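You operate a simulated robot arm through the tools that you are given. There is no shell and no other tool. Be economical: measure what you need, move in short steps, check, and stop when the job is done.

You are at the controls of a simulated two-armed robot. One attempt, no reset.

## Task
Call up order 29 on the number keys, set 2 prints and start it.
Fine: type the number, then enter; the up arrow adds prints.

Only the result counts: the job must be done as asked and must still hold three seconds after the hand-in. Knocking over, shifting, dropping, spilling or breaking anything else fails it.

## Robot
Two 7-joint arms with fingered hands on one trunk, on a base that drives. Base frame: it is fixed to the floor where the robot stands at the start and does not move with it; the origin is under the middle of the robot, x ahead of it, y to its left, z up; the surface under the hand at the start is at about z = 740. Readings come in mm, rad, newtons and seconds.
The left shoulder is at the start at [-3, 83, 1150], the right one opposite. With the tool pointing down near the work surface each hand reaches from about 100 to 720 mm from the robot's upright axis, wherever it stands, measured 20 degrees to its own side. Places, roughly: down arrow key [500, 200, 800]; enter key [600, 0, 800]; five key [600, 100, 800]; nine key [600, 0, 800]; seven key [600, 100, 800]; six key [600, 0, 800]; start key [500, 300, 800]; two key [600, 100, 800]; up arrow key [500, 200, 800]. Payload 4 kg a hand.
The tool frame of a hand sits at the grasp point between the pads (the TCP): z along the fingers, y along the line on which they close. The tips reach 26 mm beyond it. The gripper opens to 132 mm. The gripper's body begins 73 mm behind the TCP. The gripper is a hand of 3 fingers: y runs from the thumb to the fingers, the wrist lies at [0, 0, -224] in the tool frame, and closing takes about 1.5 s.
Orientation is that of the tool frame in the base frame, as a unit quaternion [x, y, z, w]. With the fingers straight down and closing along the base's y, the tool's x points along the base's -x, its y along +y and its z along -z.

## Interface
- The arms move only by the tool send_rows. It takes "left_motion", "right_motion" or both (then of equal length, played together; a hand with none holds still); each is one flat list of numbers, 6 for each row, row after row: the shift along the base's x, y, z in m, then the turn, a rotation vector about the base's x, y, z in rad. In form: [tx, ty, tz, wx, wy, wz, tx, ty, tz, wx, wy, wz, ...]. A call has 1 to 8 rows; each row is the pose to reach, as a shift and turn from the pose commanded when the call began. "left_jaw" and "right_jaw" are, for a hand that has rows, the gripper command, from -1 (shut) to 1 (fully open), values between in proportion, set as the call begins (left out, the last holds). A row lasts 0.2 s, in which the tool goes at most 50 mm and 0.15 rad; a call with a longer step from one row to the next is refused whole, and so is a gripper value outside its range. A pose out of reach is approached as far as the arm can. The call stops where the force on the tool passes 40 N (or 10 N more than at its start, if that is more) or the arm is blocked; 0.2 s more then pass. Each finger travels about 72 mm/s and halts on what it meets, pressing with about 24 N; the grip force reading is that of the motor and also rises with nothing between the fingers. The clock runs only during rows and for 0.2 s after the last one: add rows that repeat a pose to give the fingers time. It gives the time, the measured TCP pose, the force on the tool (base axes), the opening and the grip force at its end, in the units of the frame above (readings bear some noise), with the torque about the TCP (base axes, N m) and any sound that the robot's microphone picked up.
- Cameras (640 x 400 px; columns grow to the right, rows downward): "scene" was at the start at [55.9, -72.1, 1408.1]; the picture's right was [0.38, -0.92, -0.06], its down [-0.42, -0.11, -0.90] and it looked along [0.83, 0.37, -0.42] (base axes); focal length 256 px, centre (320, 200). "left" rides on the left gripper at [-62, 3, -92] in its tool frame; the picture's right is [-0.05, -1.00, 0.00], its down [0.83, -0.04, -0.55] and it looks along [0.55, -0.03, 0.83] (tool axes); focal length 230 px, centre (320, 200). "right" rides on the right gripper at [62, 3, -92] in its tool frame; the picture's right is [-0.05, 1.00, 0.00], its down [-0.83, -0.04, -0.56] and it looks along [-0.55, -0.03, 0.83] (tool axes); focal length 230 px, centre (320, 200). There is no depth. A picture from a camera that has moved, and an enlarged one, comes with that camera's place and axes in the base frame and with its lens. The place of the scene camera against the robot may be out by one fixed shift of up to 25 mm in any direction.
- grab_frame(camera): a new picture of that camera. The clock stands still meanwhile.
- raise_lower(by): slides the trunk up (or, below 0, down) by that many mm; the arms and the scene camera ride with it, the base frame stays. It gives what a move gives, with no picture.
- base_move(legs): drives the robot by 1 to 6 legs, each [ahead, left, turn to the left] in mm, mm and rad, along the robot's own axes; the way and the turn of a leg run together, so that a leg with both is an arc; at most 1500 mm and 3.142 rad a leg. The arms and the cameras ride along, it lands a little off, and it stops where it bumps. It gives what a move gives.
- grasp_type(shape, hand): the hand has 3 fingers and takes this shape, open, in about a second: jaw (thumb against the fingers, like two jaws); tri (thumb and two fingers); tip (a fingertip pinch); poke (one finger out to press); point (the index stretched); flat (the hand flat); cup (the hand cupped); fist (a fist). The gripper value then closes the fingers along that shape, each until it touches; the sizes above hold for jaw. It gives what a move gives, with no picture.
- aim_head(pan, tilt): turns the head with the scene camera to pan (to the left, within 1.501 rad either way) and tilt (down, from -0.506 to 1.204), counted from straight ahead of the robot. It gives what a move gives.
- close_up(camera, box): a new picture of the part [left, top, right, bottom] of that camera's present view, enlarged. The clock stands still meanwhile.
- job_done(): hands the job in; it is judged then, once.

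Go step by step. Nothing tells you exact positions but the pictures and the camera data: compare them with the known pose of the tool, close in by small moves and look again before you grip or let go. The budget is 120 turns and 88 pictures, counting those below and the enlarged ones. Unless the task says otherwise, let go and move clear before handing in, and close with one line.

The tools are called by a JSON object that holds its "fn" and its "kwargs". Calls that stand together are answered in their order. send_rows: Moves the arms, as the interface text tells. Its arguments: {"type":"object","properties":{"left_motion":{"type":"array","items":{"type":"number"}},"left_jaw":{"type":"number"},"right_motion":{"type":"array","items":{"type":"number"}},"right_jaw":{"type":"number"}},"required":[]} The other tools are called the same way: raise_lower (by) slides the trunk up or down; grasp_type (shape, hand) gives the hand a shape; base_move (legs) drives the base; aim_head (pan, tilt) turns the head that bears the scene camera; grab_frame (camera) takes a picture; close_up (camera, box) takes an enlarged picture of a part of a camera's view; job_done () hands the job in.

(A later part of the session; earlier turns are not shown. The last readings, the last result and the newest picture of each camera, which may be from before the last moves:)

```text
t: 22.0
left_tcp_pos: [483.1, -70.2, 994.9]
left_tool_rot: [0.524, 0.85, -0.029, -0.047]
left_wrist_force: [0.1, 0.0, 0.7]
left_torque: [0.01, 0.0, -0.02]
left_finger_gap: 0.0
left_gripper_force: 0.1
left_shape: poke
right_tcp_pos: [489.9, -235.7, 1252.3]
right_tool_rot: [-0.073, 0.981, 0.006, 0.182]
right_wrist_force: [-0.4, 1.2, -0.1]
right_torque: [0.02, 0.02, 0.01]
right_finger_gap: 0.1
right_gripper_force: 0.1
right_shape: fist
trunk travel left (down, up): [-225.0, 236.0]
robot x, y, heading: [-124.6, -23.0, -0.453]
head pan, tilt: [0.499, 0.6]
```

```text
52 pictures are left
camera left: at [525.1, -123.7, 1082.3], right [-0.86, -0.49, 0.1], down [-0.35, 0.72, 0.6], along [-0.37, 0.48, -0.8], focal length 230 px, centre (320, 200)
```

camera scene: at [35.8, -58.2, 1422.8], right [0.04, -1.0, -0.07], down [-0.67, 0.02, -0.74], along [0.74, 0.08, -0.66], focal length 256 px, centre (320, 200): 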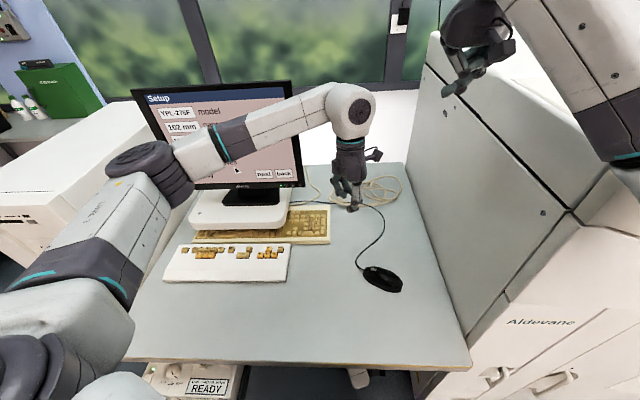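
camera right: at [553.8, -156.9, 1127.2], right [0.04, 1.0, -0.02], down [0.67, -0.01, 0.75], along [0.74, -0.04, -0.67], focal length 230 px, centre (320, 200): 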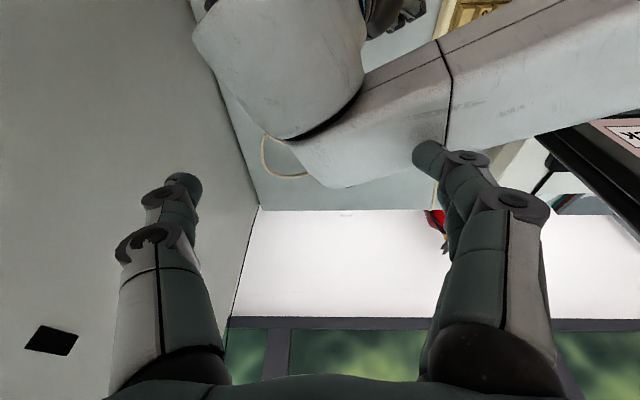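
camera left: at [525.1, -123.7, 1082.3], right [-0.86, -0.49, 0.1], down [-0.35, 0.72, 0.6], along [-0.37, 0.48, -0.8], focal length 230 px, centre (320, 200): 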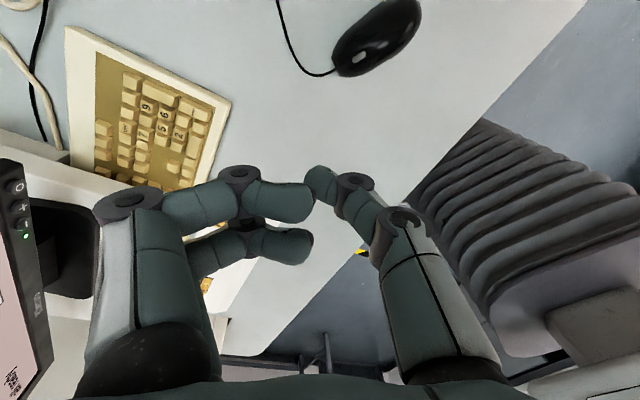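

Everything looks in place. I now draw the right hand back toward the body so its elbow comes away from the machine's front.

{"fn": "send_rows", "kwargs": {"right_motion": [-0.025, 0.005, 0.01, 0, 0, 0, -0.05, 0.01, 0.02, 0, 0, 0, -0.075, 0.015, 0.03, 0, 0, 0, -0.1, 0.02, 0.04, 0, 0, 0, -0.125, 0.025, 0.05, 0, 0, 0, -0.15, 0.03, 0.05, 0, 0, 0, -0.15, 0.03, 0.05, 0, 0, 0]}}

{"fn": "aim_head", "kwargs": {"pan": -0.3, "tilt": 0.7}}

{"fn": "grab_frame", "kwargs": {"camera": "scene"}}

```text
t: 23.6
left_tcp_pos: [482.6, -69.8, 993.6]
left_tool_rot: [0.524, 0.85, -0.029, -0.048]
left_wrist_force: [-0.6, -0.2, -0.7]
left_torque: [0.01, 0.01, -0.03]
left_finger_gap: 0.0
left_gripper_force: 0.1
left_shape: poke
right_tcp_pos: [338.6, -203.6, 1303.1]
right_tool_rot: [-0.074, 0.981, 0.007, 0.181]
right_wrist_force: [-0.1, 0.2, -0.4]
right_torque: [-0.01, -0.01, -0.04]
right_finger_gap: 0.0
right_gripper_force: 0.1
right_shape: fist
trunk travel left (down, up): [-225.0, 236.0]
robot x, y, heading: [-125.5, -18.6, -0.455]
head pan, tilt: [0.499, 0.6]
```

```text
t: 24.7
left_tcp_pos: [482.6, -70.4, 993.6]
left_tool_rot: [0.525, 0.85, -0.028, -0.047]
left_wrist_force: [-0.2, -0.1, 0.3]
left_torque: [0.0, 0.0, -0.01]
left_finger_gap: 0.4
left_gripper_force: 0.1
left_shape: poke
right_tcp_pos: [339.1, -205.0, 1303.2]
right_tool_rot: [-0.073, 0.981, 0.006, 0.182]
right_wrist_force: [-1.3, -0.4, -0.1]
right_torque: [-0.04, -0.01, 0.02]
right_finger_gap: 0.0
right_gripper_force: 0.1
right_shape: fist
trunk travel left (down, up): [-225.0, 236.0]
robot x, y, heading: [-126.8, -21.8, -0.453]
head pan, tilt: [-0.3, 0.7]
```

```text
51 pictures are left
camera scene: at [8.5, -119.6, 1413.8], right [-0.68, -0.73, 0.04], down [-0.57, 0.48, -0.67], along [0.47, -0.48, -0.74], focal length 256 px, centre (320, 200)
```

scene: 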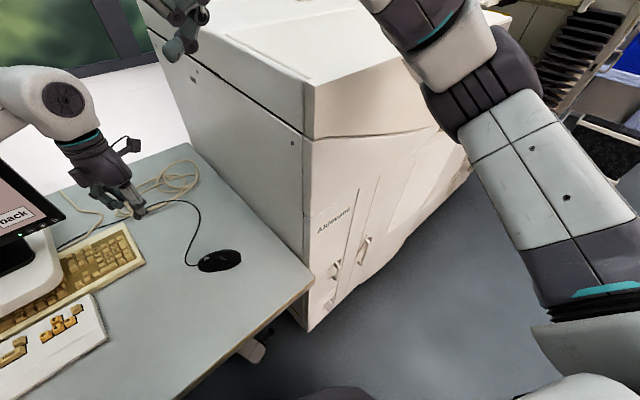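

The right arm is well clear of the machine. I drive a bit closer to the desk with a slight left turn.

{"fn": "base_move", "kwargs": {"legs": [[60, 20, 0.1]]}}

{"fn": "aim_head", "kwargs": {"pan": 0.7, "tilt": 0.6}}

{"fn": "grab_frame", "kwargs": {"camera": "scene"}}

```text
t: 25.7
left_tcp_pos: [544.9, -13.1, 996.3]
left_tool_rot: [0.48, 0.875, -0.03, -0.045]
left_wrist_force: [0.6, -0.5, -0.4]
left_torque: [0.0, 0.02, 0.0]
left_finger_gap: 0.0
left_gripper_force: 0.1
left_shape: poke
right_tcp_pos: [414.3, -160.4, 1302.7]
right_tool_rot: [-0.123, 0.976, 0.015, 0.182]
right_wrist_force: [0.5, 0.7, -0.8]
right_torque: [0.03, 0.01, 0.02]
right_finger_gap: 0.0
right_gripper_force: 0.1
right_shape: fist
trunk travel left (down, up): [-225.0, 236.0]
robot x, y, heading: [-62.7, -24.1, -0.346]
head pan, tilt: [-0.3, 0.7]
```

```text
t: 27.0
left_tcp_pos: [546.5, -13.6, 994.9]
left_tool_rot: [0.48, 0.875, -0.031, -0.045]
left_wrist_force: [-0.4, -0.1, -0.2]
left_torque: [-0.02, -0.01, 0.01]
left_finger_gap: 0.3
left_gripper_force: 0.0
left_shape: poke
right_tcp_pos: [415.7, -162.3, 1304.4]
right_tool_rot: [-0.123, 0.975, 0.015, 0.182]
right_wrist_force: [-0.1, 0.8, -0.1]
right_torque: [0.0, 0.02, 0.01]
right_finger_gap: 0.4
right_gripper_force: 0.1
right_shape: fist
trunk travel left (down, up): [-225.0, 236.0]
robot x, y, heading: [-63.3, -22.3, -0.346]
head pan, tilt: [0.7, 0.6]
```

```text
50 pictures are left
camera scene: at [93.1, -30.1, 1424.7], right [0.34, -0.94, -0.09], down [-0.64, -0.16, -0.76], along [0.69, 0.31, -0.65], focal length 256 px, centre (320, 200)
```

scene: 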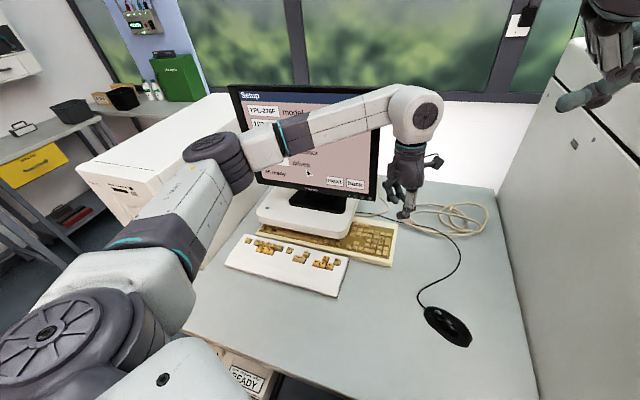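

Good position. I compare the "point" shape and take enlarged views of the keys.

{"fn": "grasp_type", "kwargs": {"shape": "point", "hand": "left"}}

{"fn": "grab_frame", "kwargs": {"camera": "left"}}

{"fn": "close_up", "kwargs": {"camera": "scene", "box": [220, 215, 420, 315]}}

{"fn": "close_up", "kwargs": {"camera": "scene", "box": [360, 70, 480, 240]}}

```text
t: 27.9
left_tcp_pos: [544.1, -14.3, 996.2]
left_tool_rot: [0.481, 0.875, -0.032, -0.044]
left_wrist_force: [0.1, -0.7, 0.3]
left_torque: [0.0, -0.03, 0.0]
left_finger_gap: 0.3
left_gripper_force: 0.0
left_shape: point
right_tcp_pos: [414.3, -162.5, 1305.4]
right_tool_rot: [-0.123, 0.975, 0.016, 0.182]
right_wrist_force: [-0.3, -0.1, 0.5]
right_torque: [-0.01, 0.01, 0.01]
right_finger_gap: 0.0
right_gripper_force: 0.0
right_shape: fist
trunk travel left (down, up): [-225.0, 236.0]
robot x, y, heading: [-61.2, -25.4, -0.351]
head pan, tilt: [0.7, 0.6]
```

```text
49 pictures are left
camera left: at [592.8, -62.2, 1083.9], right [-0.81, -0.58, 0.09], down [-0.42, 0.68, 0.6], along [-0.41, 0.44, -0.8], focal length 230 px, centre (320, 200)
```

left: 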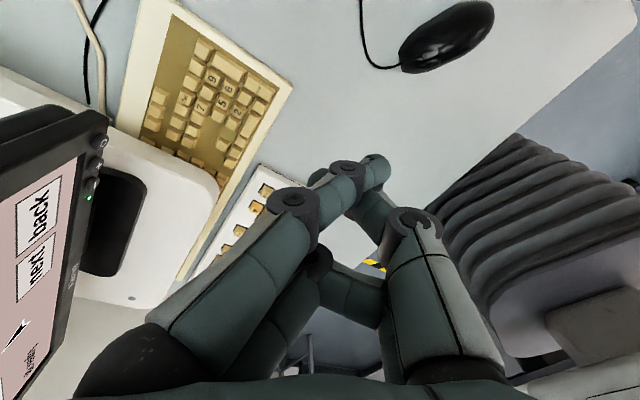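

```text
3.20 times, centred on (320, 265) of scene
camera zoom: at [93.0, -30.0, 1424.7], right [0.34, -0.94, -0.09], down [-0.64, -0.16, -0.76], along [0.69, 0.31, -0.65], focal length 818 px, centre (320, -8)
```

zoom: 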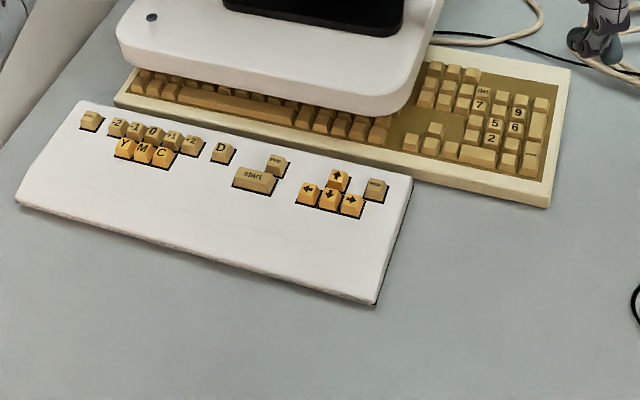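

```text
2.35 times, centred on (420, 155) of scene
camera zoom: at [93.0, -30.0, 1424.7], right [0.34, -0.94, -0.09], down [-0.64, -0.16, -0.76], along [0.69, 0.31, -0.65], focal length 602 px, centre (85, 306)
```

zoom: 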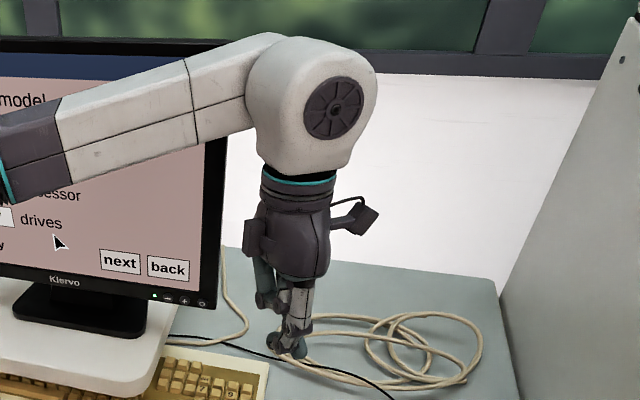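

The point shape puts the tip off the tool axis; poke had its tip near the axis. I return to poke and look at it from the scene camera.

{"fn": "grasp_type", "kwargs": {"shape": "poke", "hand": "left"}}

{"fn": "close_up", "kwargs": {"camera": "scene", "box": [380, 130, 460, 230]}}

{"fn": "close_up", "kwargs": {"camera": "left", "box": [220, 120, 420, 280]}}

```text
t: 28.8
left_tcp_pos: [545.5, -12.1, 996.3]
left_tool_rot: [0.481, 0.875, -0.031, -0.044]
left_wrist_force: [-0.4, 0.0, 0.5]
left_torque: [-0.01, 0.01, 0.0]
left_finger_gap: 0.0
left_gripper_force: 0.0
left_shape: poke
right_tcp_pos: [414.5, -161.2, 1304.4]
right_tool_rot: [-0.123, 0.975, 0.016, 0.182]
right_wrist_force: [-0.2, -0.2, -0.7]
right_torque: [0.04, -0.02, 0.0]
right_finger_gap: 0.1
right_gripper_force: 0.0
right_shape: fist
trunk travel left (down, up): [-225.0, 236.0]
robot x, y, heading: [-65.3, -24.7, -0.35]
head pan, tilt: [0.7, 0.6]
```

```text
4.00 times, centred on (420, 180) of scene
camera zoom: at [93.0, -30.0, 1424.7], right [0.34, -0.94, -0.09], down [-0.64, -0.16, -0.76], along [0.69, 0.31, -0.65], focal length 1023 px, centre (-80, 280)
```

zoom: 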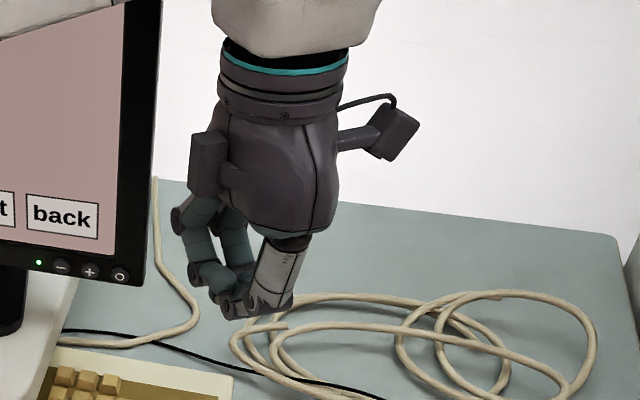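

```text
2.50 times, centred on (320, 200) of left
camera zoom: at [592.7, -62.2, 1083.9], right [-0.81, -0.58, 0.09], down [-0.42, 0.68, 0.6], along [-0.41, 0.44, -0.8], focal length 575 px, centre (320, 200)
```

zoom: 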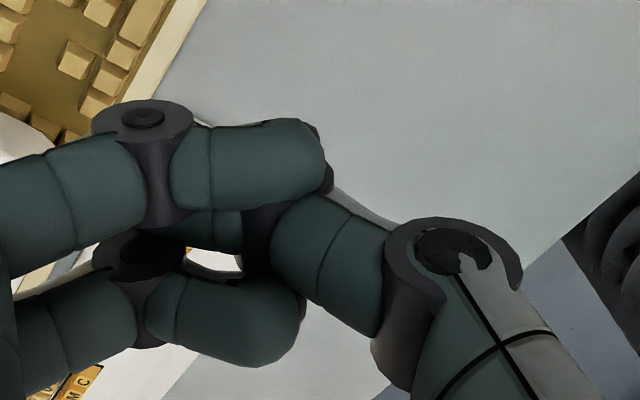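

This poke shape shows no finger extended, while point did. I return to point and zoom in on the tip.

{"fn": "grasp_type", "kwargs": {"shape": "point", "hand": "left"}}

{"fn": "close_up", "kwargs": {"camera": "scene", "box": [380, 130, 460, 230]}}

{"fn": "close_up", "kwargs": {"camera": "left", "box": [220, 120, 420, 280]}}

```text
t: 29.7
left_tcp_pos: [546.0, -13.9, 996.6]
left_tool_rot: [0.481, 0.875, -0.031, -0.045]
left_wrist_force: [-1.0, -0.6, 0.3]
left_torque: [0.01, 0.03, 0.01]
left_finger_gap: 0.0
left_gripper_force: 0.1
left_shape: point
right_tcp_pos: [415.9, -160.4, 1305.5]
right_tool_rot: [-0.123, 0.975, 0.016, 0.182]
right_wrist_force: [-1.3, 0.1, 0.6]
right_torque: [0.0, -0.03, -0.02]
right_finger_gap: 0.1
right_gripper_force: 0.0
right_shape: fist
trunk travel left (down, up): [-225.0, 236.0]
robot x, y, heading: [-64.0, -28.5, -0.349]
head pan, tilt: [0.7, 0.6]
```

```text
4.00 times, centred on (420, 180) of scene
camera zoom: at [92.9, -29.9, 1424.7], right [0.34, -0.94, -0.09], down [-0.64, -0.16, -0.76], along [0.69, 0.31, -0.65], focal length 1023 px, centre (-80, 280)
```

zoom: 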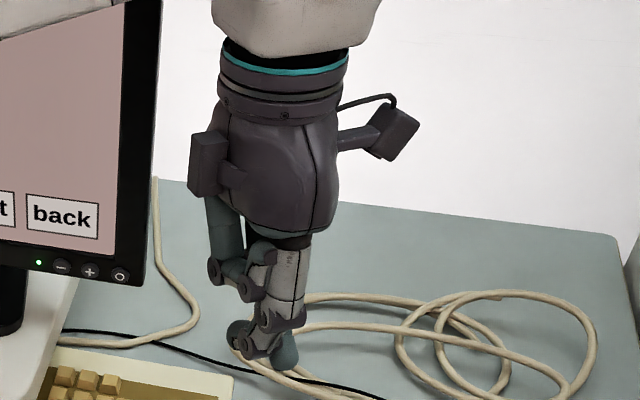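

```text
2.50 times, centred on (320, 200) of left
camera zoom: at [592.7, -62.1, 1083.9], right [-0.81, -0.58, 0.09], down [-0.42, 0.68, 0.6], along [-0.41, 0.44, -0.8], focal length 575 px, centre (320, 200)
```

zoom: 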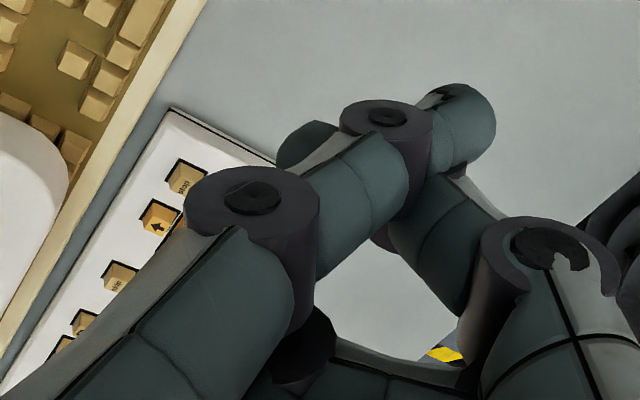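

In point the thumb reaches lower than the index, so it isn't clean. The first poke came from the open jaw shape; I redo jaw, then poke, and look.

{"fn": "grasp_type", "kwargs": {"shape": "jaw", "hand": "left"}}

{"fn": "grasp_type", "kwargs": {"shape": "poke", "hand": "left"}}

{"fn": "close_up", "kwargs": {"camera": "scene", "box": [380, 130, 460, 230]}}

{"fn": "close_up", "kwargs": {"camera": "left", "box": [220, 120, 420, 280]}}

```text
t: 30.6
left_tcp_pos: [546.1, -12.5, 996.4]
left_tool_rot: [0.48, 0.875, -0.031, -0.045]
left_wrist_force: [-0.4, -0.3, -0.6]
left_torque: [0.02, 0.02, -0.02]
left_finger_gap: 94.8
left_gripper_force: 0.1
left_shape: jaw
right_tcp_pos: [414.3, -161.3, 1305.2]
right_tool_rot: [-0.123, 0.976, 0.016, 0.182]
right_wrist_force: [-0.4, 0.5, 0.1]
right_torque: [-0.02, -0.02, -0.01]
right_finger_gap: 0.2
right_gripper_force: 0.0
right_shape: fist
trunk travel left (down, up): [-225.0, 236.0]
robot x, y, heading: [-62.5, -26.8, -0.348]
head pan, tilt: [0.7, 0.6]
```

```text
t: 31.5
left_tcp_pos: [545.3, -13.0, 996.1]
left_tool_rot: [0.481, 0.875, -0.03, -0.045]
left_wrist_force: [-0.7, -0.4, -1.0]
left_torque: [-0.01, -0.01, 0.0]
left_finger_gap: 0.0
left_gripper_force: 0.1
left_shape: poke
right_tcp_pos: [415.2, -162.0, 1304.1]
right_tool_rot: [-0.123, 0.976, 0.015, 0.182]
right_wrist_force: [-0.2, 0.2, 0.6]
right_torque: [0.03, 0.0, -0.01]
right_finger_gap: 0.1
right_gripper_force: 0.1
right_shape: fist
trunk travel left (down, up): [-225.0, 236.0]
robot x, y, heading: [-64.8, -28.9, -0.346]
head pan, tilt: [0.7, 0.6]
```

```text
4.00 times, centred on (420, 180) of scene
camera zoom: at [92.9, -29.9, 1424.7], right [0.34, -0.94, -0.09], down [-0.64, -0.16, -0.76], along [0.69, 0.31, -0.65], focal length 1023 px, centre (-80, 280)
```

zoom: 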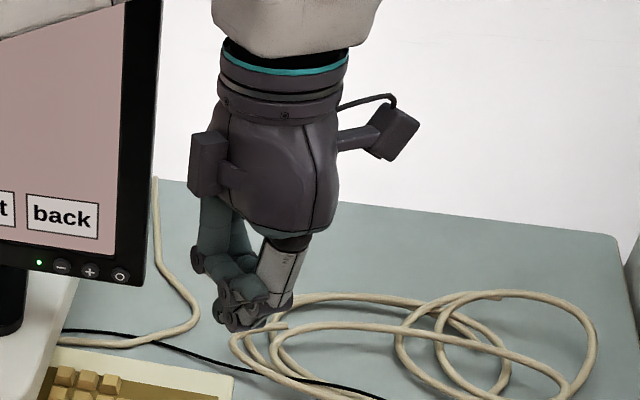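

```text
2.50 times, centred on (320, 200) of left
camera zoom: at [592.7, -62.1, 1083.9], right [-0.81, -0.58, 0.09], down [-0.42, 0.68, 0.6], along [-0.41, 0.44, -0.8], focal length 575 px, centre (320, 200)
```

zoom: 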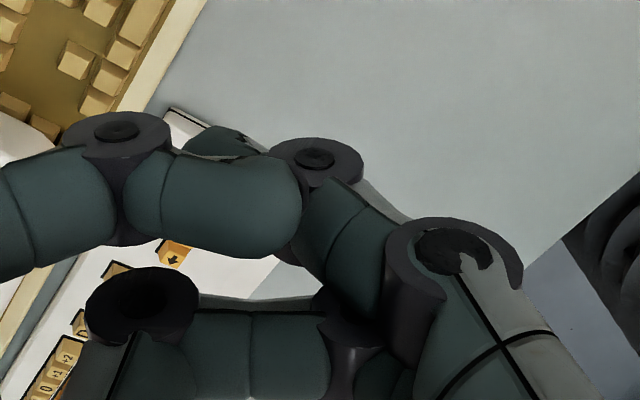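

The result depends on how the fingers cross on the way. I open the jaw fully, wait, then take point and poke in turn with settling time.

{"fn": "grasp_type", "kwargs": {"shape": "jaw", "hand": "left"}}

{"fn": "send_rows", "kwargs": {"left_motion": [0, 0, 0, 0, 0, 0, 0, 0, 0, 0, 0, 0, 0, 0, 0, 0, 0, 0, 0, 0, 0, 0, 0, 0, 0, 0, 0, 0, 0, 0, 0, 0, 0, 0, 0, 0], "left_jaw": 1}}

{"fn": "grasp_type", "kwargs": {"shape": "poke", "hand": "left"}}

{"fn": "send_rows", "kwargs": {"left_motion": [0, 0, 0, 0, 0, 0, 0, 0, 0, 0, 0, 0, 0, 0, 0, 0, 0, 0, 0, 0, 0, 0, 0, 0]}}

{"fn": "close_up", "kwargs": {"camera": "scene", "box": [380, 130, 460, 230]}}

{"fn": "close_up", "kwargs": {"camera": "left", "box": [220, 120, 420, 280]}}

```text
t: 32.4
left_tcp_pos: [545.9, -13.4, 995.7]
left_tool_rot: [0.481, 0.875, -0.032, -0.045]
left_wrist_force: [0.7, 0.1, 0.1]
left_torque: [0.01, 0.02, 0.01]
left_finger_gap: 95.1
left_gripper_force: 0.0
left_shape: jaw
right_tcp_pos: [416.0, -161.4, 1304.8]
right_tool_rot: [-0.124, 0.975, 0.016, 0.181]
right_wrist_force: [0.1, 0.7, -0.6]
right_torque: [0.0, 0.04, 0.01]
right_finger_gap: 0.0
right_gripper_force: 0.0
right_shape: fist
trunk travel left (down, up): [-225.0, 236.0]
robot x, y, heading: [-63.4, -26.1, -0.349]
head pan, tilt: [0.7, 0.6]
```

```text
t: 33.8
left_tcp_pos: [545.7, -13.0, 996.4]
left_tool_rot: [0.481, 0.875, -0.031, -0.045]
left_wrist_force: [0.4, 0.4, -0.2]
left_torque: [-0.02, -0.01, 0.0]
left_finger_gap: 95.3
left_gripper_force: 0.0
left_shape: jaw
right_tcp_pos: [414.1, -161.0, 1304.4]
right_tool_rot: [-0.123, 0.975, 0.016, 0.182]
right_wrist_force: [-0.4, -0.9, -0.7]
right_torque: [-0.01, 0.03, -0.01]
right_finger_gap: 0.0
right_gripper_force: 0.1
right_shape: fist
trunk travel left (down, up): [-225.0, 236.0]
robot x, y, heading: [-63.7, -25.6, -0.348]
head pan, tilt: [0.7, 0.6]
```

```text
t: 34.7
left_tcp_pos: [544.5, -13.2, 995.7]
left_tool_rot: [0.48, 0.875, -0.03, -0.045]
left_wrist_force: [0.0, 0.7, -0.2]
left_torque: [0.03, 0.0, -0.01]
left_finger_gap: 0.0
left_gripper_force: 0.2
left_shape: poke
right_tcp_pos: [415.0, -161.1, 1305.1]
right_tool_rot: [-0.123, 0.975, 0.016, 0.183]
right_wrist_force: [0.4, -0.1, 0.7]
right_torque: [0.05, 0.02, 0.02]
right_finger_gap: 0.0
right_gripper_force: 0.0
right_shape: fist
trunk travel left (down, up): [-225.0, 236.0]
robot x, y, heading: [-64.5, -27.1, -0.346]
head pan, tilt: [0.7, 0.6]
```

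```text
t: 35.7
left_tcp_pos: [544.6, -13.8, 995.5]
left_tool_rot: [0.481, 0.875, -0.031, -0.045]
left_wrist_force: [0.4, 0.1, -0.4]
left_torque: [0.0, 0.03, 0.0]
left_finger_gap: 0.2
left_gripper_force: 0.0
left_shape: poke
right_tcp_pos: [414.9, -160.8, 1303.9]
right_tool_rot: [-0.123, 0.975, 0.015, 0.182]
right_wrist_force: [0.0, 0.5, 0.6]
right_torque: [-0.03, 0.01, -0.02]
right_finger_gap: 0.0
right_gripper_force: 0.2
right_shape: fist
trunk travel left (down, up): [-225.0, 236.0]
robot x, y, heading: [-60.3, -24.4, -0.355]
head pan, tilt: [0.7, 0.6]
```

```text
4.00 times, centred on (420, 180) of scene
camera zoom: at [92.9, -29.7, 1424.7], right [0.34, -0.94, -0.09], down [-0.64, -0.16, -0.76], along [0.69, 0.31, -0.65], focal length 1023 px, centre (-80, 280)
```

zoom: 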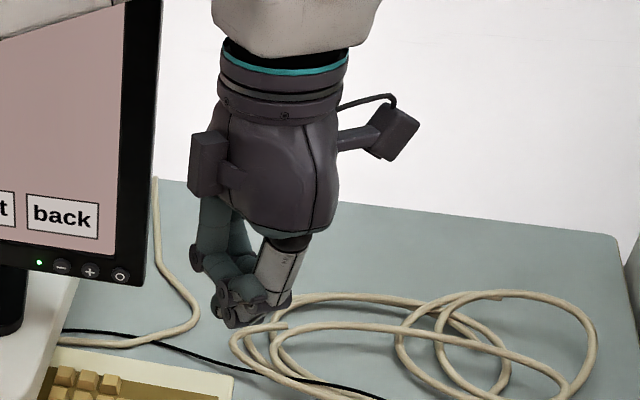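

```text
2.50 times, centred on (320, 200) of left
camera zoom: at [592.7, -62.0, 1083.9], right [-0.81, -0.58, 0.09], down [-0.42, 0.68, 0.6], along [-0.41, 0.44, -0.8], focal length 575 px, centre (320, 200)
```

zoom: 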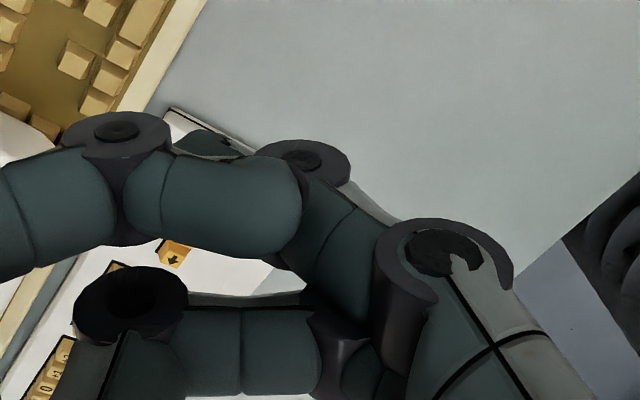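

The jaw only reopened to 95 mm, so I look at the open jaw shape directly.

{"fn": "grasp_type", "kwargs": {"shape": "jaw", "hand": "left"}}

{"fn": "grab_frame", "kwargs": {"camera": "left"}}

{"fn": "grasp_type", "kwargs": {"shape": "tip", "hand": "left"}}

{"fn": "grab_frame", "kwargs": {"camera": "left"}}

```text
t: 36.6
left_tcp_pos: [546.2, -13.3, 995.1]
left_tool_rot: [0.481, 0.875, -0.031, -0.046]
left_wrist_force: [-0.8, -0.1, -0.2]
left_torque: [0.02, -0.01, -0.03]
left_finger_gap: 94.7
left_gripper_force: 0.1
left_shape: jaw
right_tcp_pos: [416.4, -159.6, 1304.9]
right_tool_rot: [-0.123, 0.975, 0.016, 0.182]
right_wrist_force: [-0.5, 0.0, 0.0]
right_torque: [-0.01, -0.02, 0.02]
right_finger_gap: 0.0
right_gripper_force: 0.1
right_shape: fist
trunk travel left (down, up): [-225.0, 236.0]
robot x, y, heading: [-62.0, -26.2, -0.347]
head pan, tilt: [0.7, 0.6]
```

```text
38 pictures are left
camera left: at [592.7, -62.0, 1083.9], right [-0.81, -0.58, 0.09], down [-0.42, 0.68, 0.6], along [-0.41, 0.44, -0.8], focal length 230 px, centre (320, 200)
```

left: 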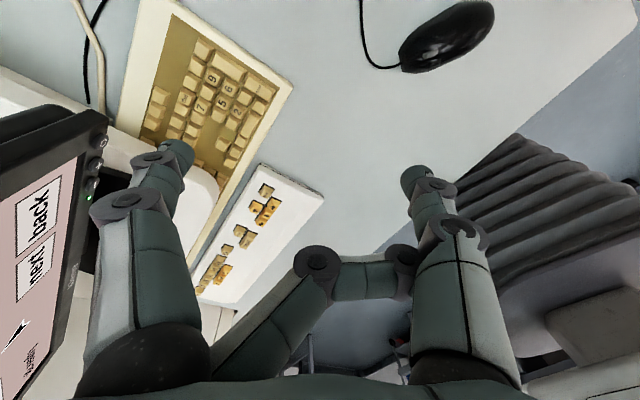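

```text
t: 37.5
left_tcp_pos: [546.6, -12.9, 995.7]
left_tool_rot: [0.481, 0.875, -0.031, -0.045]
left_wrist_force: [0.5, -0.6, -0.1]
left_torque: [0.02, -0.04, 0.0]
left_finger_gap: 94.9
left_gripper_force: 0.0
left_shape: tip
right_tcp_pos: [414.8, -162.1, 1304.4]
right_tool_rot: [-0.123, 0.975, 0.016, 0.181]
right_wrist_force: [-0.7, 0.1, 0.5]
right_torque: [-0.02, 0.01, 0.01]
right_finger_gap: 0.0
right_gripper_force: 0.0
right_shape: fist
trunk travel left (down, up): [-225.0, 236.0]
robot x, y, heading: [-64.6, -24.2, -0.349]
head pan, tilt: [0.7, 0.6]
```

```text
37 pictures are left
camera left: at [592.7, -62.0, 1083.9], right [-0.81, -0.58, 0.09], down [-0.42, 0.68, 0.6], along [-0.41, 0.44, -0.8], focal length 230 px, centre (320, 200)
```

left: 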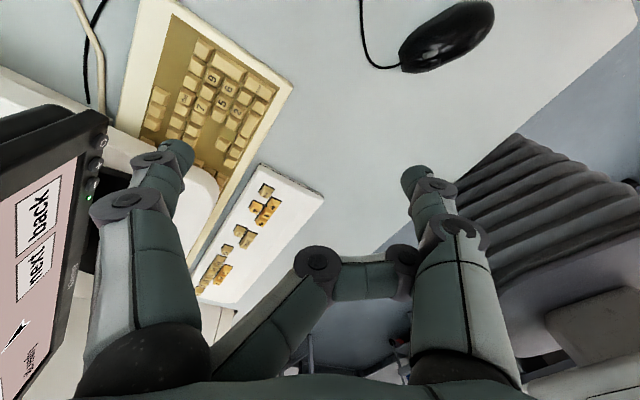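

The third finger is folded behind the thumb; index and thumb stand free, which suits single-finger pressing with the index. I measure the index tip from the scene camera too.

{"fn": "close_up", "kwargs": {"camera": "scene", "box": [360, 130, 460, 230]}}

{"fn": "close_up", "kwargs": {"camera": "left", "box": [100, 20, 340, 200]}}

```text
4.00 times, centred on (410, 180) of scene
camera zoom: at [92.9, -29.7, 1424.7], right [0.34, -0.94, -0.09], down [-0.64, -0.16, -0.76], along [0.69, 0.31, -0.65], focal length 1023 px, centre (-40, 280)
```

zoom: 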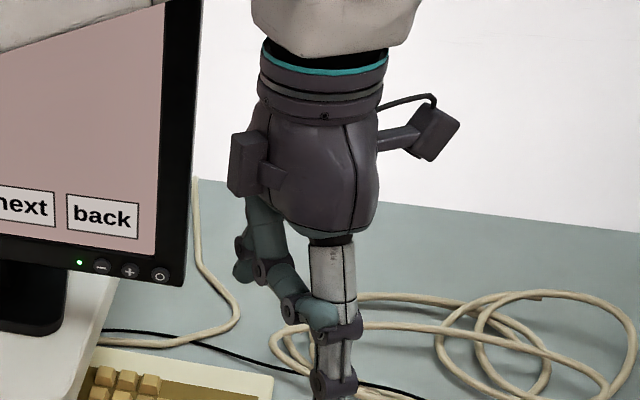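

```text
2.22 times, centred on (220, 110) of left
camera zoom: at [592.7, -62.0, 1083.9], right [-0.81, -0.58, 0.09], down [-0.42, 0.68, 0.6], along [-0.41, 0.44, -0.8], focal length 511 px, centre (542, 400)
```

zoom: 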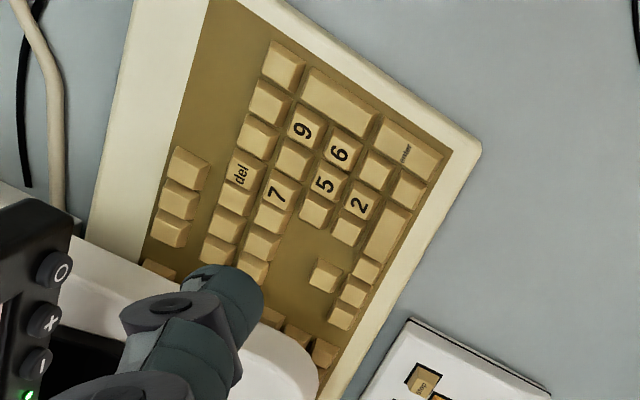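

Triangulating gives the 2 key at about (605, 45, 786). I tilt the hand so the index becomes the lowest point, and bring it above the number block at a safe height.

{"fn": "send_rows", "kwargs": {"left_motion": [0, 0.01, -0.01, -0.0533, 0.0845, 0.005, 0, 0.02, -0.02, -0.1066, 0.169, 0.01, 0, 0.03, -0.03, -0.16, 0.2535, 0.015, 0, 0.035, -0.04, -0.187, 0.296, 0.017, 0, 0.035, -0.04, -0.187, 0.296, 0.017]}}

{"fn": "close_up", "kwargs": {"camera": "scene", "box": [330, 120, 490, 280]}}

{"fn": "grab_frame", "kwargs": {"camera": "left"}}

```text
t: 38.9
left_tcp_pos: [521.0, 12.9, 973.4]
left_tool_rot: [0.488, 0.846, -0.18, -0.114]
left_wrist_force: [-1.1, -0.8, 1.1]
left_torque: [-0.03, 0.01, 0.02]
left_finger_gap: 95.3
left_gripper_force: 0.0
left_shape: tip
right_tcp_pos: [394.3, -155.9, 1310.5]
right_tool_rot: [-0.125, 0.974, 0.013, 0.189]
right_wrist_force: [-0.1, 1.1, 0.1]
right_torque: [-0.04, 0.01, -0.03]
right_finger_gap: 0.4
right_gripper_force: 0.1
right_shape: fist
trunk travel left (down, up): [-225.0, 236.0]
robot x, y, heading: [-65.1, -24.2, -0.343]
head pan, tilt: [0.7, 0.6]
stopped in row 5 (left hand): the arm was blocked; the commanded pose is now the measured one
```

```text
2.50 times, centred on (410, 200) of scene
camera zoom: at [71.2, -25.8, 1426.5], right [0.34, -0.94, -0.08], down [-0.62, -0.16, -0.76], along [0.7, 0.31, -0.64], focal length 639 px, centre (95, 200)
```

zoom: 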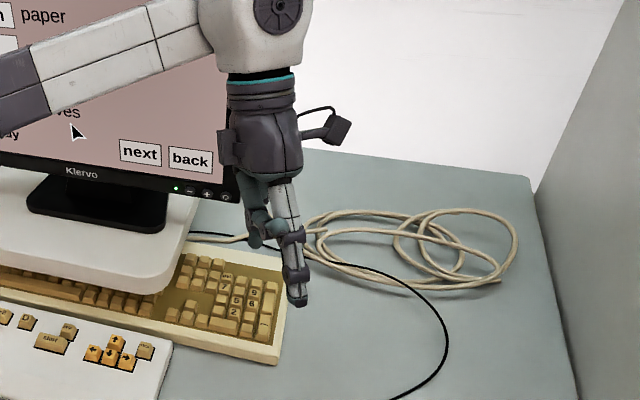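

```text
33 pictures are left
camera left: at [589.3, -21.7, 1054.3], right [-0.76, -0.5, 0.41], down [-0.24, 0.81, 0.54], along [-0.6, 0.31, -0.74], focal length 230 px, centre (320, 200)
```

left: 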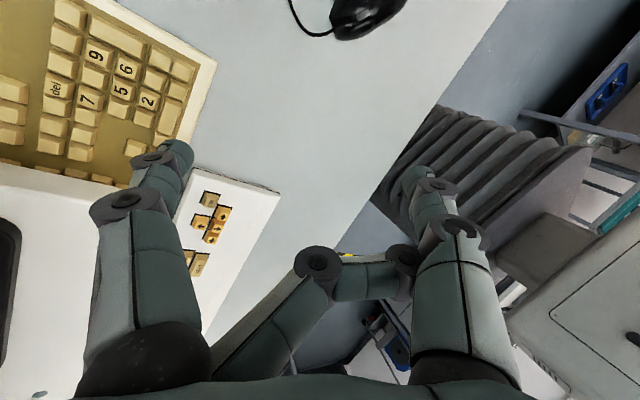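

The forearm met the monitor's edge when the hand leaned forward. I back off and turn the hand so that it leans back toward the robot, with the index tip forward and lowest.

{"fn": "send_rows", "kwargs": {"left_motion": [-0.025, -0.02, 0.01, -0.015, -0.047, 0.131, -0.045, -0.035, 0.02, -0.03, -0.093, 0.2625, -0.05, -0.04, 0.03, -0.045, -0.14, 0.394, -0.05, -0.04, 0.03, -0.06, -0.187, 0.525, -0.05, -0.04, 0.03, -0.075, -0.233, 0.656, -0.05, -0.04, 0.03, -0.09, -0.28, 0.7875, -0.05, -0.04, 0.03, -0.105, -0.326, 0.919, -0.05, -0.04, 0.03, -0.12, -0.373, 1.05]}}

{"fn": "grab_frame", "kwargs": {"camera": "scene"}}

{"fn": "grab_frame", "kwargs": {"camera": "left"}}

```text
t: 40.7
left_tcp_pos: [488.4, -24.2, 988.9]
left_tool_rot: [0.018, 0.97, -0.181, 0.163]
left_wrist_force: [0.3, 0.1, 0.1]
left_torque: [0.01, -0.02, 0.03]
left_finger_gap: 94.8
left_gripper_force: 0.0
left_shape: tip
right_tcp_pos: [413.7, -161.5, 1304.1]
right_tool_rot: [-0.125, 0.975, 0.015, 0.182]
right_wrist_force: [-0.5, -0.1, -0.2]
right_torque: [-0.01, -0.02, 0.0]
right_finger_gap: 0.0
right_gripper_force: 0.1
right_shape: fist
trunk travel left (down, up): [-225.0, 236.0]
robot x, y, heading: [-60.8, -26.6, -0.349]
head pan, tilt: [0.7, 0.6]
```

```text
32 pictures are left
camera scene: at [92.1, -30.0, 1424.7], right [0.34, -0.94, -0.09], down [-0.64, -0.16, -0.76], along [0.69, 0.32, -0.65], focal length 256 px, centre (320, 200)
```

scene: 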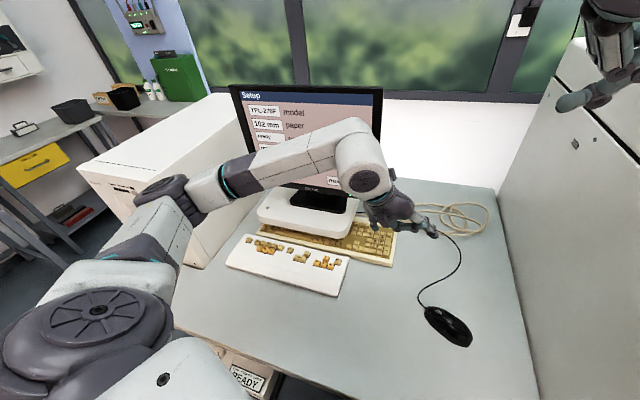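

```text
31 pictures are left
camera left: at [520.3, 13.5, 1089.3], right [-0.05, -0.93, 0.36], down [-0.96, 0.14, 0.23], along [-0.27, -0.34, -0.9], focal length 230 px, centre (320, 200)
```

left: 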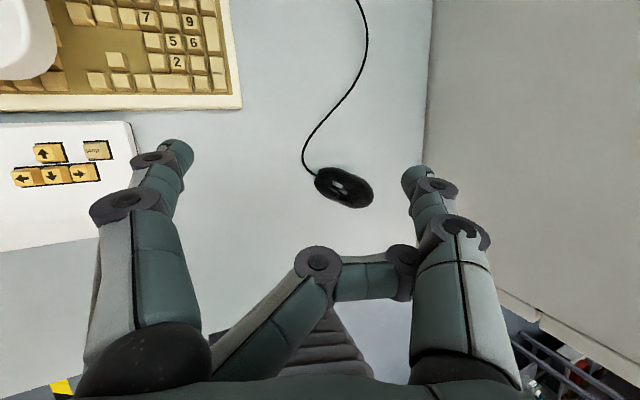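

The posture is good and the body is back in place. I zoom in on the fingertip from the scene to pin its position.

{"fn": "close_up", "kwargs": {"camera": "scene", "box": [350, 180, 450, 242]}}

{"fn": "close_up", "kwargs": {"camera": "left", "box": [100, 110, 260, 210]}}

```text
6.40 times, centred on (400, 211) of scene
camera zoom: at [92.1, -30.0, 1424.7], right [0.34, -0.94, -0.09], down [-0.64, -0.16, -0.76], along [0.69, 0.32, -0.65], focal length 1636 px, centre (-192, 130)
```

zoom: 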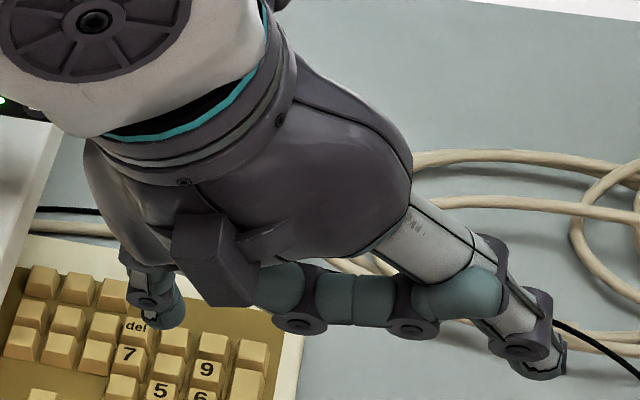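

```text
4.00 times, centred on (180, 160) of left
camera zoom: at [520.3, 13.5, 1089.3], right [-0.05, -0.93, 0.36], down [-0.96, 0.14, 0.23], along [-0.27, -0.34, -0.9], focal length 920 px, centre (880, 360)
```

zoom: 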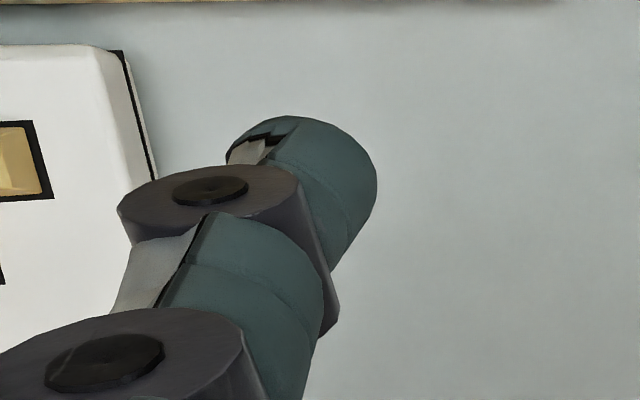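

The index tip sits about (27, 59, -35) mm from the TCP. I move it to hover about 45 mm above the 2 key.

{"fn": "send_rows", "kwargs": {"left_motion": [0.02, 0.002, -0.02, 0, 0, 0, 0.04, 0.004, -0.04, 0, 0, 0, 0.06, 0.006, -0.06, 0, 0, 0, 0.08, 0.008, -0.08, 0, 0, 0, 0.09, 0.01, -0.1, 0, 0, 0, 0.09, 0.01, -0.12, 0, 0, 0, 0.09, 0.01, -0.12, 0, 0, 0]}}

{"fn": "grab_frame", "kwargs": {"camera": "left"}}

{"fn": "close_up", "kwargs": {"camera": "scene", "box": [320, 190, 440, 265]}}

```text
t: 42.3
left_tcp_pos: [580.1, -14.6, 869.0]
left_tool_rot: [0.02, 0.97, -0.181, 0.164]
left_wrist_force: [0.6, 0.0, 0.3]
left_torque: [-0.02, -0.02, 0.0]
left_finger_gap: 94.9
left_gripper_force: 0.2
left_shape: tip
right_tcp_pos: [414.9, -160.1, 1303.2]
right_tool_rot: [-0.123, 0.976, 0.016, 0.182]
right_wrist_force: [0.1, 0.8, -0.1]
right_torque: [0.03, -0.02, 0.0]
right_finger_gap: 0.2
right_gripper_force: 0.1
right_shape: fist
trunk travel left (down, up): [-225.0, 236.0]
robot x, y, heading: [-61.7, -21.3, -0.347]
head pan, tilt: [0.7, 0.6]
```

```text
28 pictures are left
camera left: at [611.4, 22.9, 969.0], right [-0.05, -0.93, 0.36], down [-0.96, 0.14, 0.24], along [-0.27, -0.34, -0.9], focal length 230 px, centre (320, 200)
```

left: 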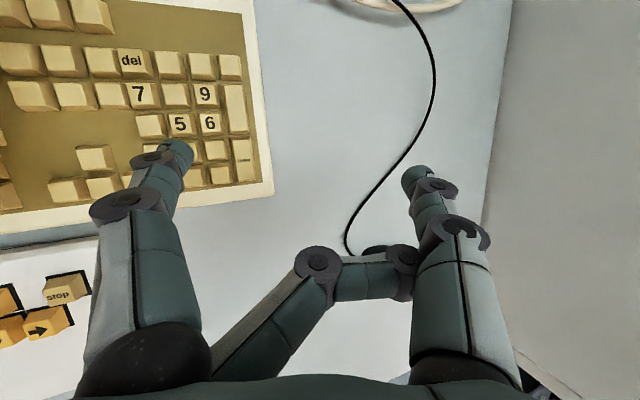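

```text
5.33 times, centred on (380, 228) of scene
camera zoom: at [92.2, -29.8, 1424.7], right [0.34, -0.94, -0.09], down [-0.64, -0.16, -0.76], along [0.69, 0.32, -0.65], focal length 1364 px, centre (0, 53)
```

zoom: 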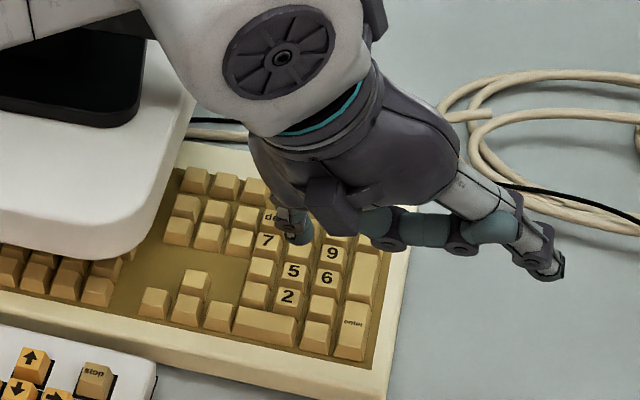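

The tip hovers just over the 2 key; I correct by about (-2, +4) mm, go down 30 mm and look again.

{"fn": "send_rows", "kwargs": {"left_motion": [-0.002, 0.004, -0.01, 0, 0, 0, -0.002, 0.004, -0.02, 0, 0, 0, -0.002, 0.004, -0.03, 0, 0, 0, -0.002, 0.004, -0.03, 0, 0, 0]}}

{"fn": "close_up", "kwargs": {"camera": "left", "box": [80, 60, 280, 185]}}

{"fn": "close_up", "kwargs": {"camera": "scene", "box": [340, 205, 420, 265]}}

```text
t: 43.3
left_tcp_pos: [578.1, -11.2, 840.3]
left_tool_rot: [0.02, 0.97, -0.181, 0.163]
left_wrist_force: [0.9, 0.2, -0.3]
left_torque: [0.0, 0.0, -0.02]
left_finger_gap: 94.7
left_gripper_force: 0.1
left_shape: tip
right_tcp_pos: [412.9, -159.9, 1303.9]
right_tool_rot: [-0.124, 0.975, 0.016, 0.182]
right_wrist_force: [0.5, -0.3, 0.7]
right_torque: [0.0, -0.02, 0.0]
right_finger_gap: 0.0
right_gripper_force: 0.1
right_shape: fist
trunk travel left (down, up): [-225.0, 236.0]
robot x, y, heading: [-64.6, -27.5, -0.345]
head pan, tilt: [0.7, 0.6]
```

```text
3.20 times, centred on (180, 122) of left
camera zoom: at [609.4, 27.1, 939.4], right [-0.05, -0.93, 0.36], down [-0.96, 0.14, 0.24], along [-0.27, -0.34, -0.9], focal length 736 px, centre (768, 448)
```

zoom: 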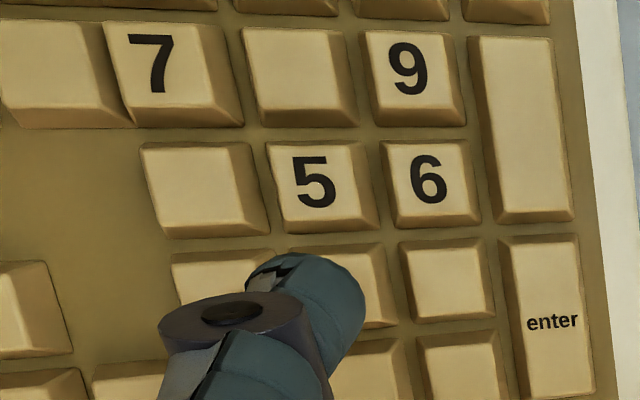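

```text
6.67 times, centred on (380, 235) of scene
camera zoom: at [92.2, -29.8, 1424.7], right [0.34, -0.94, -0.09], down [-0.64, -0.16, -0.76], along [0.69, 0.32, -0.65], focal length 1704 px, centre (-80, -33)
```

zoom: 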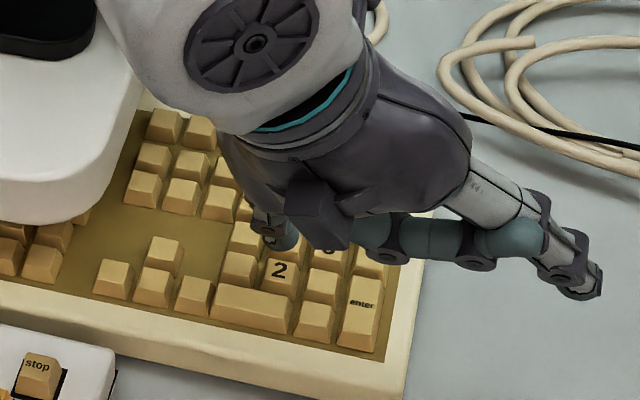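

The tip is centred over the 2 key, about 15–18 mm above. I descend gently and read the force.

{"fn": "send_rows", "kwargs": {"left_motion": [0, 0.001, -0.005, 0, 0, 0, 0, 0.001, -0.01, 0, 0, 0, 0, 0.001, -0.013, 0, 0, 0, 0, 0.001, -0.016, 0, 0, 0, 0, 0.001, -0.016, 0, 0, 0]}}

```text
t: 44.5
left_tcp_pos: [577.2, -10.4, 823.9]
left_tool_rot: [0.02, 0.969, -0.182, 0.163]
left_wrist_force: [-0.5, -0.6, 0.2]
left_torque: [0.0, 0.0, -0.02]
left_finger_gap: 94.9
left_gripper_force: 0.1
left_shape: tip
right_tcp_pos: [414.5, -160.8, 1304.3]
right_tool_rot: [-0.123, 0.975, 0.016, 0.182]
right_wrist_force: [0.0, -0.4, -0.2]
right_torque: [0.01, 0.01, -0.02]
right_finger_gap: 0.0
right_gripper_force: 0.0
right_shape: fist
trunk travel left (down, up): [-225.0, 236.0]
robot x, y, heading: [-64.1, -21.6, -0.345]
head pan, tilt: [0.7, 0.6]
```

No contact yet; I go on a few millimetres at a time.

{"fn": "send_rows", "kwargs": {"left_motion": [0, 0, -0.002, 0, 0, 0, 0, 0, -0.004, 0, 0, 0, 0, 0, -0.006, 0, 0, 0, 0, 0, -0.006, 0, 0, 0]}}

{"fn": "close_up", "kwargs": {"camera": "left", "box": [80, 60, 280, 185]}}

```text
t: 45.5
left_tcp_pos: [576.5, -9.3, 817.8]
left_tool_rot: [0.02, 0.97, -0.181, 0.163]
left_wrist_force: [-0.6, 0.3, 1.3]
left_torque: [0.1, -0.02, 0.01]
left_finger_gap: 94.8
left_gripper_force: 0.0
left_shape: tip
right_tcp_pos: [414.6, -159.5, 1304.1]
right_tool_rot: [-0.124, 0.975, 0.015, 0.183]
right_wrist_force: [0.0, 0.0, 0.4]
right_torque: [-0.02, 0.04, 0.03]
right_finger_gap: 0.0
right_gripper_force: 0.0
right_shape: fist
trunk travel left (down, up): [-225.0, 236.0]
robot x, y, heading: [-61.9, -26.5, -0.35]
head pan, tilt: [0.7, 0.6]
heard: click
```

```text
3.20 times, centred on (180, 122) of left
camera zoom: at [608.9, 28.5, 917.4], right [-0.05, -0.93, 0.36], down [-0.96, 0.14, 0.24], along [-0.27, -0.34, -0.9], focal length 736 px, centre (768, 448)
```

zoom: 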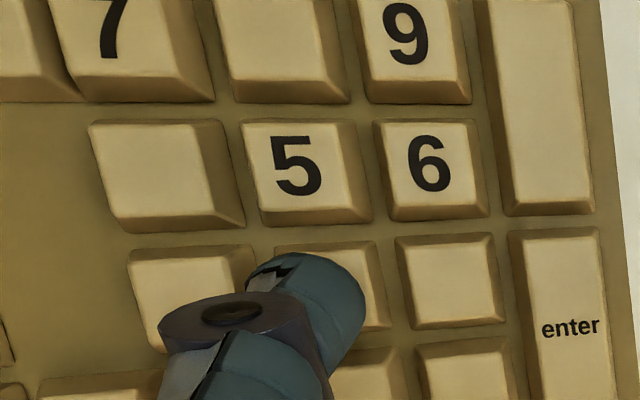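

A click was heard with the tip on the 2 key. I lift off and check the screen.

{"fn": "send_rows", "kwargs": {"left_motion": [0, 0, 0.01, 0, 0, 0, 0, 0, 0.02, 0, 0, 0, 0, 0, 0.025, 0, 0, 0]}}

{"fn": "close_up", "kwargs": {"camera": "scene", "box": [225, 80, 395, 210]}}

```text
t: 46.3
left_tcp_pos: [578.2, -9.4, 840.9]
left_tool_rot: [0.02, 0.97, -0.181, 0.163]
left_wrist_force: [0.9, 0.8, 0.1]
left_torque: [0.0, 0.02, -0.01]
left_finger_gap: 94.8
left_gripper_force: 0.0
left_shape: tip
right_tcp_pos: [413.2, -161.7, 1305.1]
right_tool_rot: [-0.123, 0.976, 0.015, 0.182]
right_wrist_force: [0.2, -0.4, 0.3]
right_torque: [0.02, 0.01, 0.0]
right_finger_gap: 0.0
right_gripper_force: 0.2
right_shape: fist
trunk travel left (down, up): [-225.0, 236.0]
robot x, y, heading: [-62.3, -24.2, -0.348]
head pan, tilt: [0.7, 0.6]
```

```text
3.08 times, centred on (310, 145) of scene
camera zoom: at [92.3, -29.7, 1424.7], right [0.34, -0.94, -0.09], down [-0.64, -0.16, -0.76], along [0.69, 0.31, -0.65], focal length 787 px, centre (351, 369)
```

zoom: 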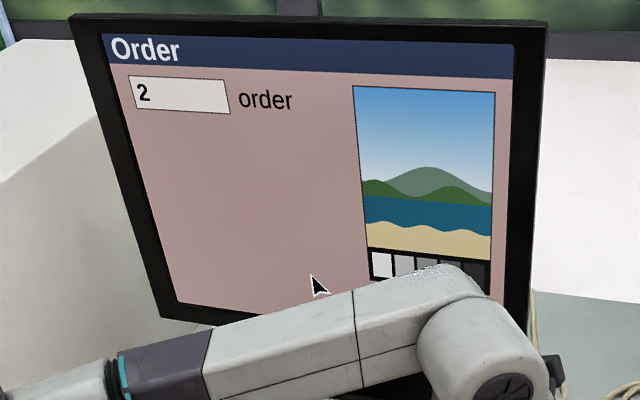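

The screen shows order "2". Next the 9 key: I shift by (+37, -19) mm and look.

{"fn": "send_rows", "kwargs": {"left_motion": [0.012, -0.007, 0.005, 0, 0, 0, 0.025, -0.013, 0.005, 0, 0, 0, 0.037, -0.0195, 0, 0, 0, 0, 0.037, -0.0195, -0.01, 0, 0, 0, 0.037, -0.0195, -0.01, 0, 0, 0]}}

{"fn": "close_up", "kwargs": {"camera": "left", "box": [80, 60, 280, 185]}}

```text
t: 47.5
left_tcp_pos: [614.0, -28.3, 833.4]
left_tool_rot: [0.02, 0.97, -0.181, 0.163]
left_wrist_force: [0.6, 0.3, 0.3]
left_torque: [0.01, 0.01, -0.01]
left_finger_gap: 95.1
left_gripper_force: 0.0
left_shape: tip
right_tcp_pos: [413.2, -161.0, 1305.8]
right_tool_rot: [-0.123, 0.976, 0.015, 0.182]
right_wrist_force: [-0.9, -1.1, -0.5]
right_torque: [-0.01, 0.04, -0.04]
right_finger_gap: 0.1
right_gripper_force: 0.0
right_shape: fist
trunk travel left (down, up): [-225.0, 236.0]
robot x, y, heading: [-61.6, -23.8, -0.349]
head pan, tilt: [0.7, 0.6]
```

```text
3.20 times, centred on (180, 122) of left
camera zoom: at [646.5, 9.1, 932.2], right [-0.05, -0.93, 0.36], down [-0.96, 0.14, 0.24], along [-0.27, -0.34, -0.9], focal length 736 px, centre (768, 448)
```

zoom: 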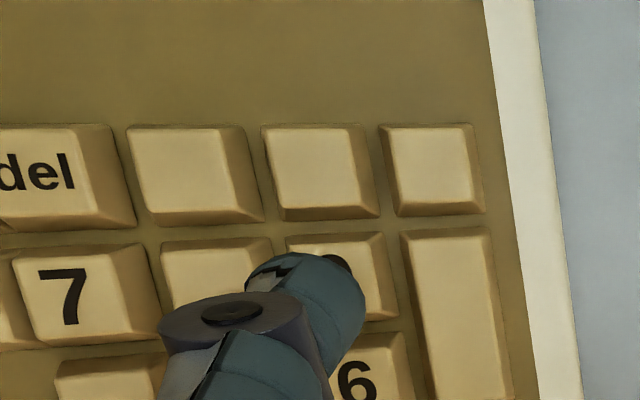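

The tip sits over the 9 key just as it did over the 2. I descend to the same depth.

{"fn": "send_rows", "kwargs": {"left_motion": [0.001, -0.001, -0.005, 0, 0, 0, 0.001, -0.001, -0.01, 0, 0, 0, 0.001, -0.001, -0.013, 0, 0, 0, 0.001, -0.001, -0.0155, 0, 0, 0, 0.001, -0.001, -0.0155, 0, 0, 0]}}

```text
t: 48.7
left_tcp_pos: [615.3, -31.4, 817.3]
left_tool_rot: [0.021, 0.969, -0.182, 0.163]
left_wrist_force: [-1.2, 0.2, 3.7]
left_torque: [0.31, -0.07, 0.02]
left_finger_gap: 95.1
left_gripper_force: 0.0
left_shape: tip
right_tcp_pos: [413.2, -160.6, 1303.7]
right_tool_rot: [-0.123, 0.975, 0.015, 0.182]
right_wrist_force: [-0.9, 0.1, -0.1]
right_torque: [0.0, 0.01, -0.04]
right_finger_gap: 0.0
right_gripper_force: 0.0
right_shape: fist
trunk travel left (down, up): [-225.0, 236.0]
robot x, y, heading: [-63.6, -26.7, -0.345]
head pan, tilt: [0.7, 0.6]
heard: click
```

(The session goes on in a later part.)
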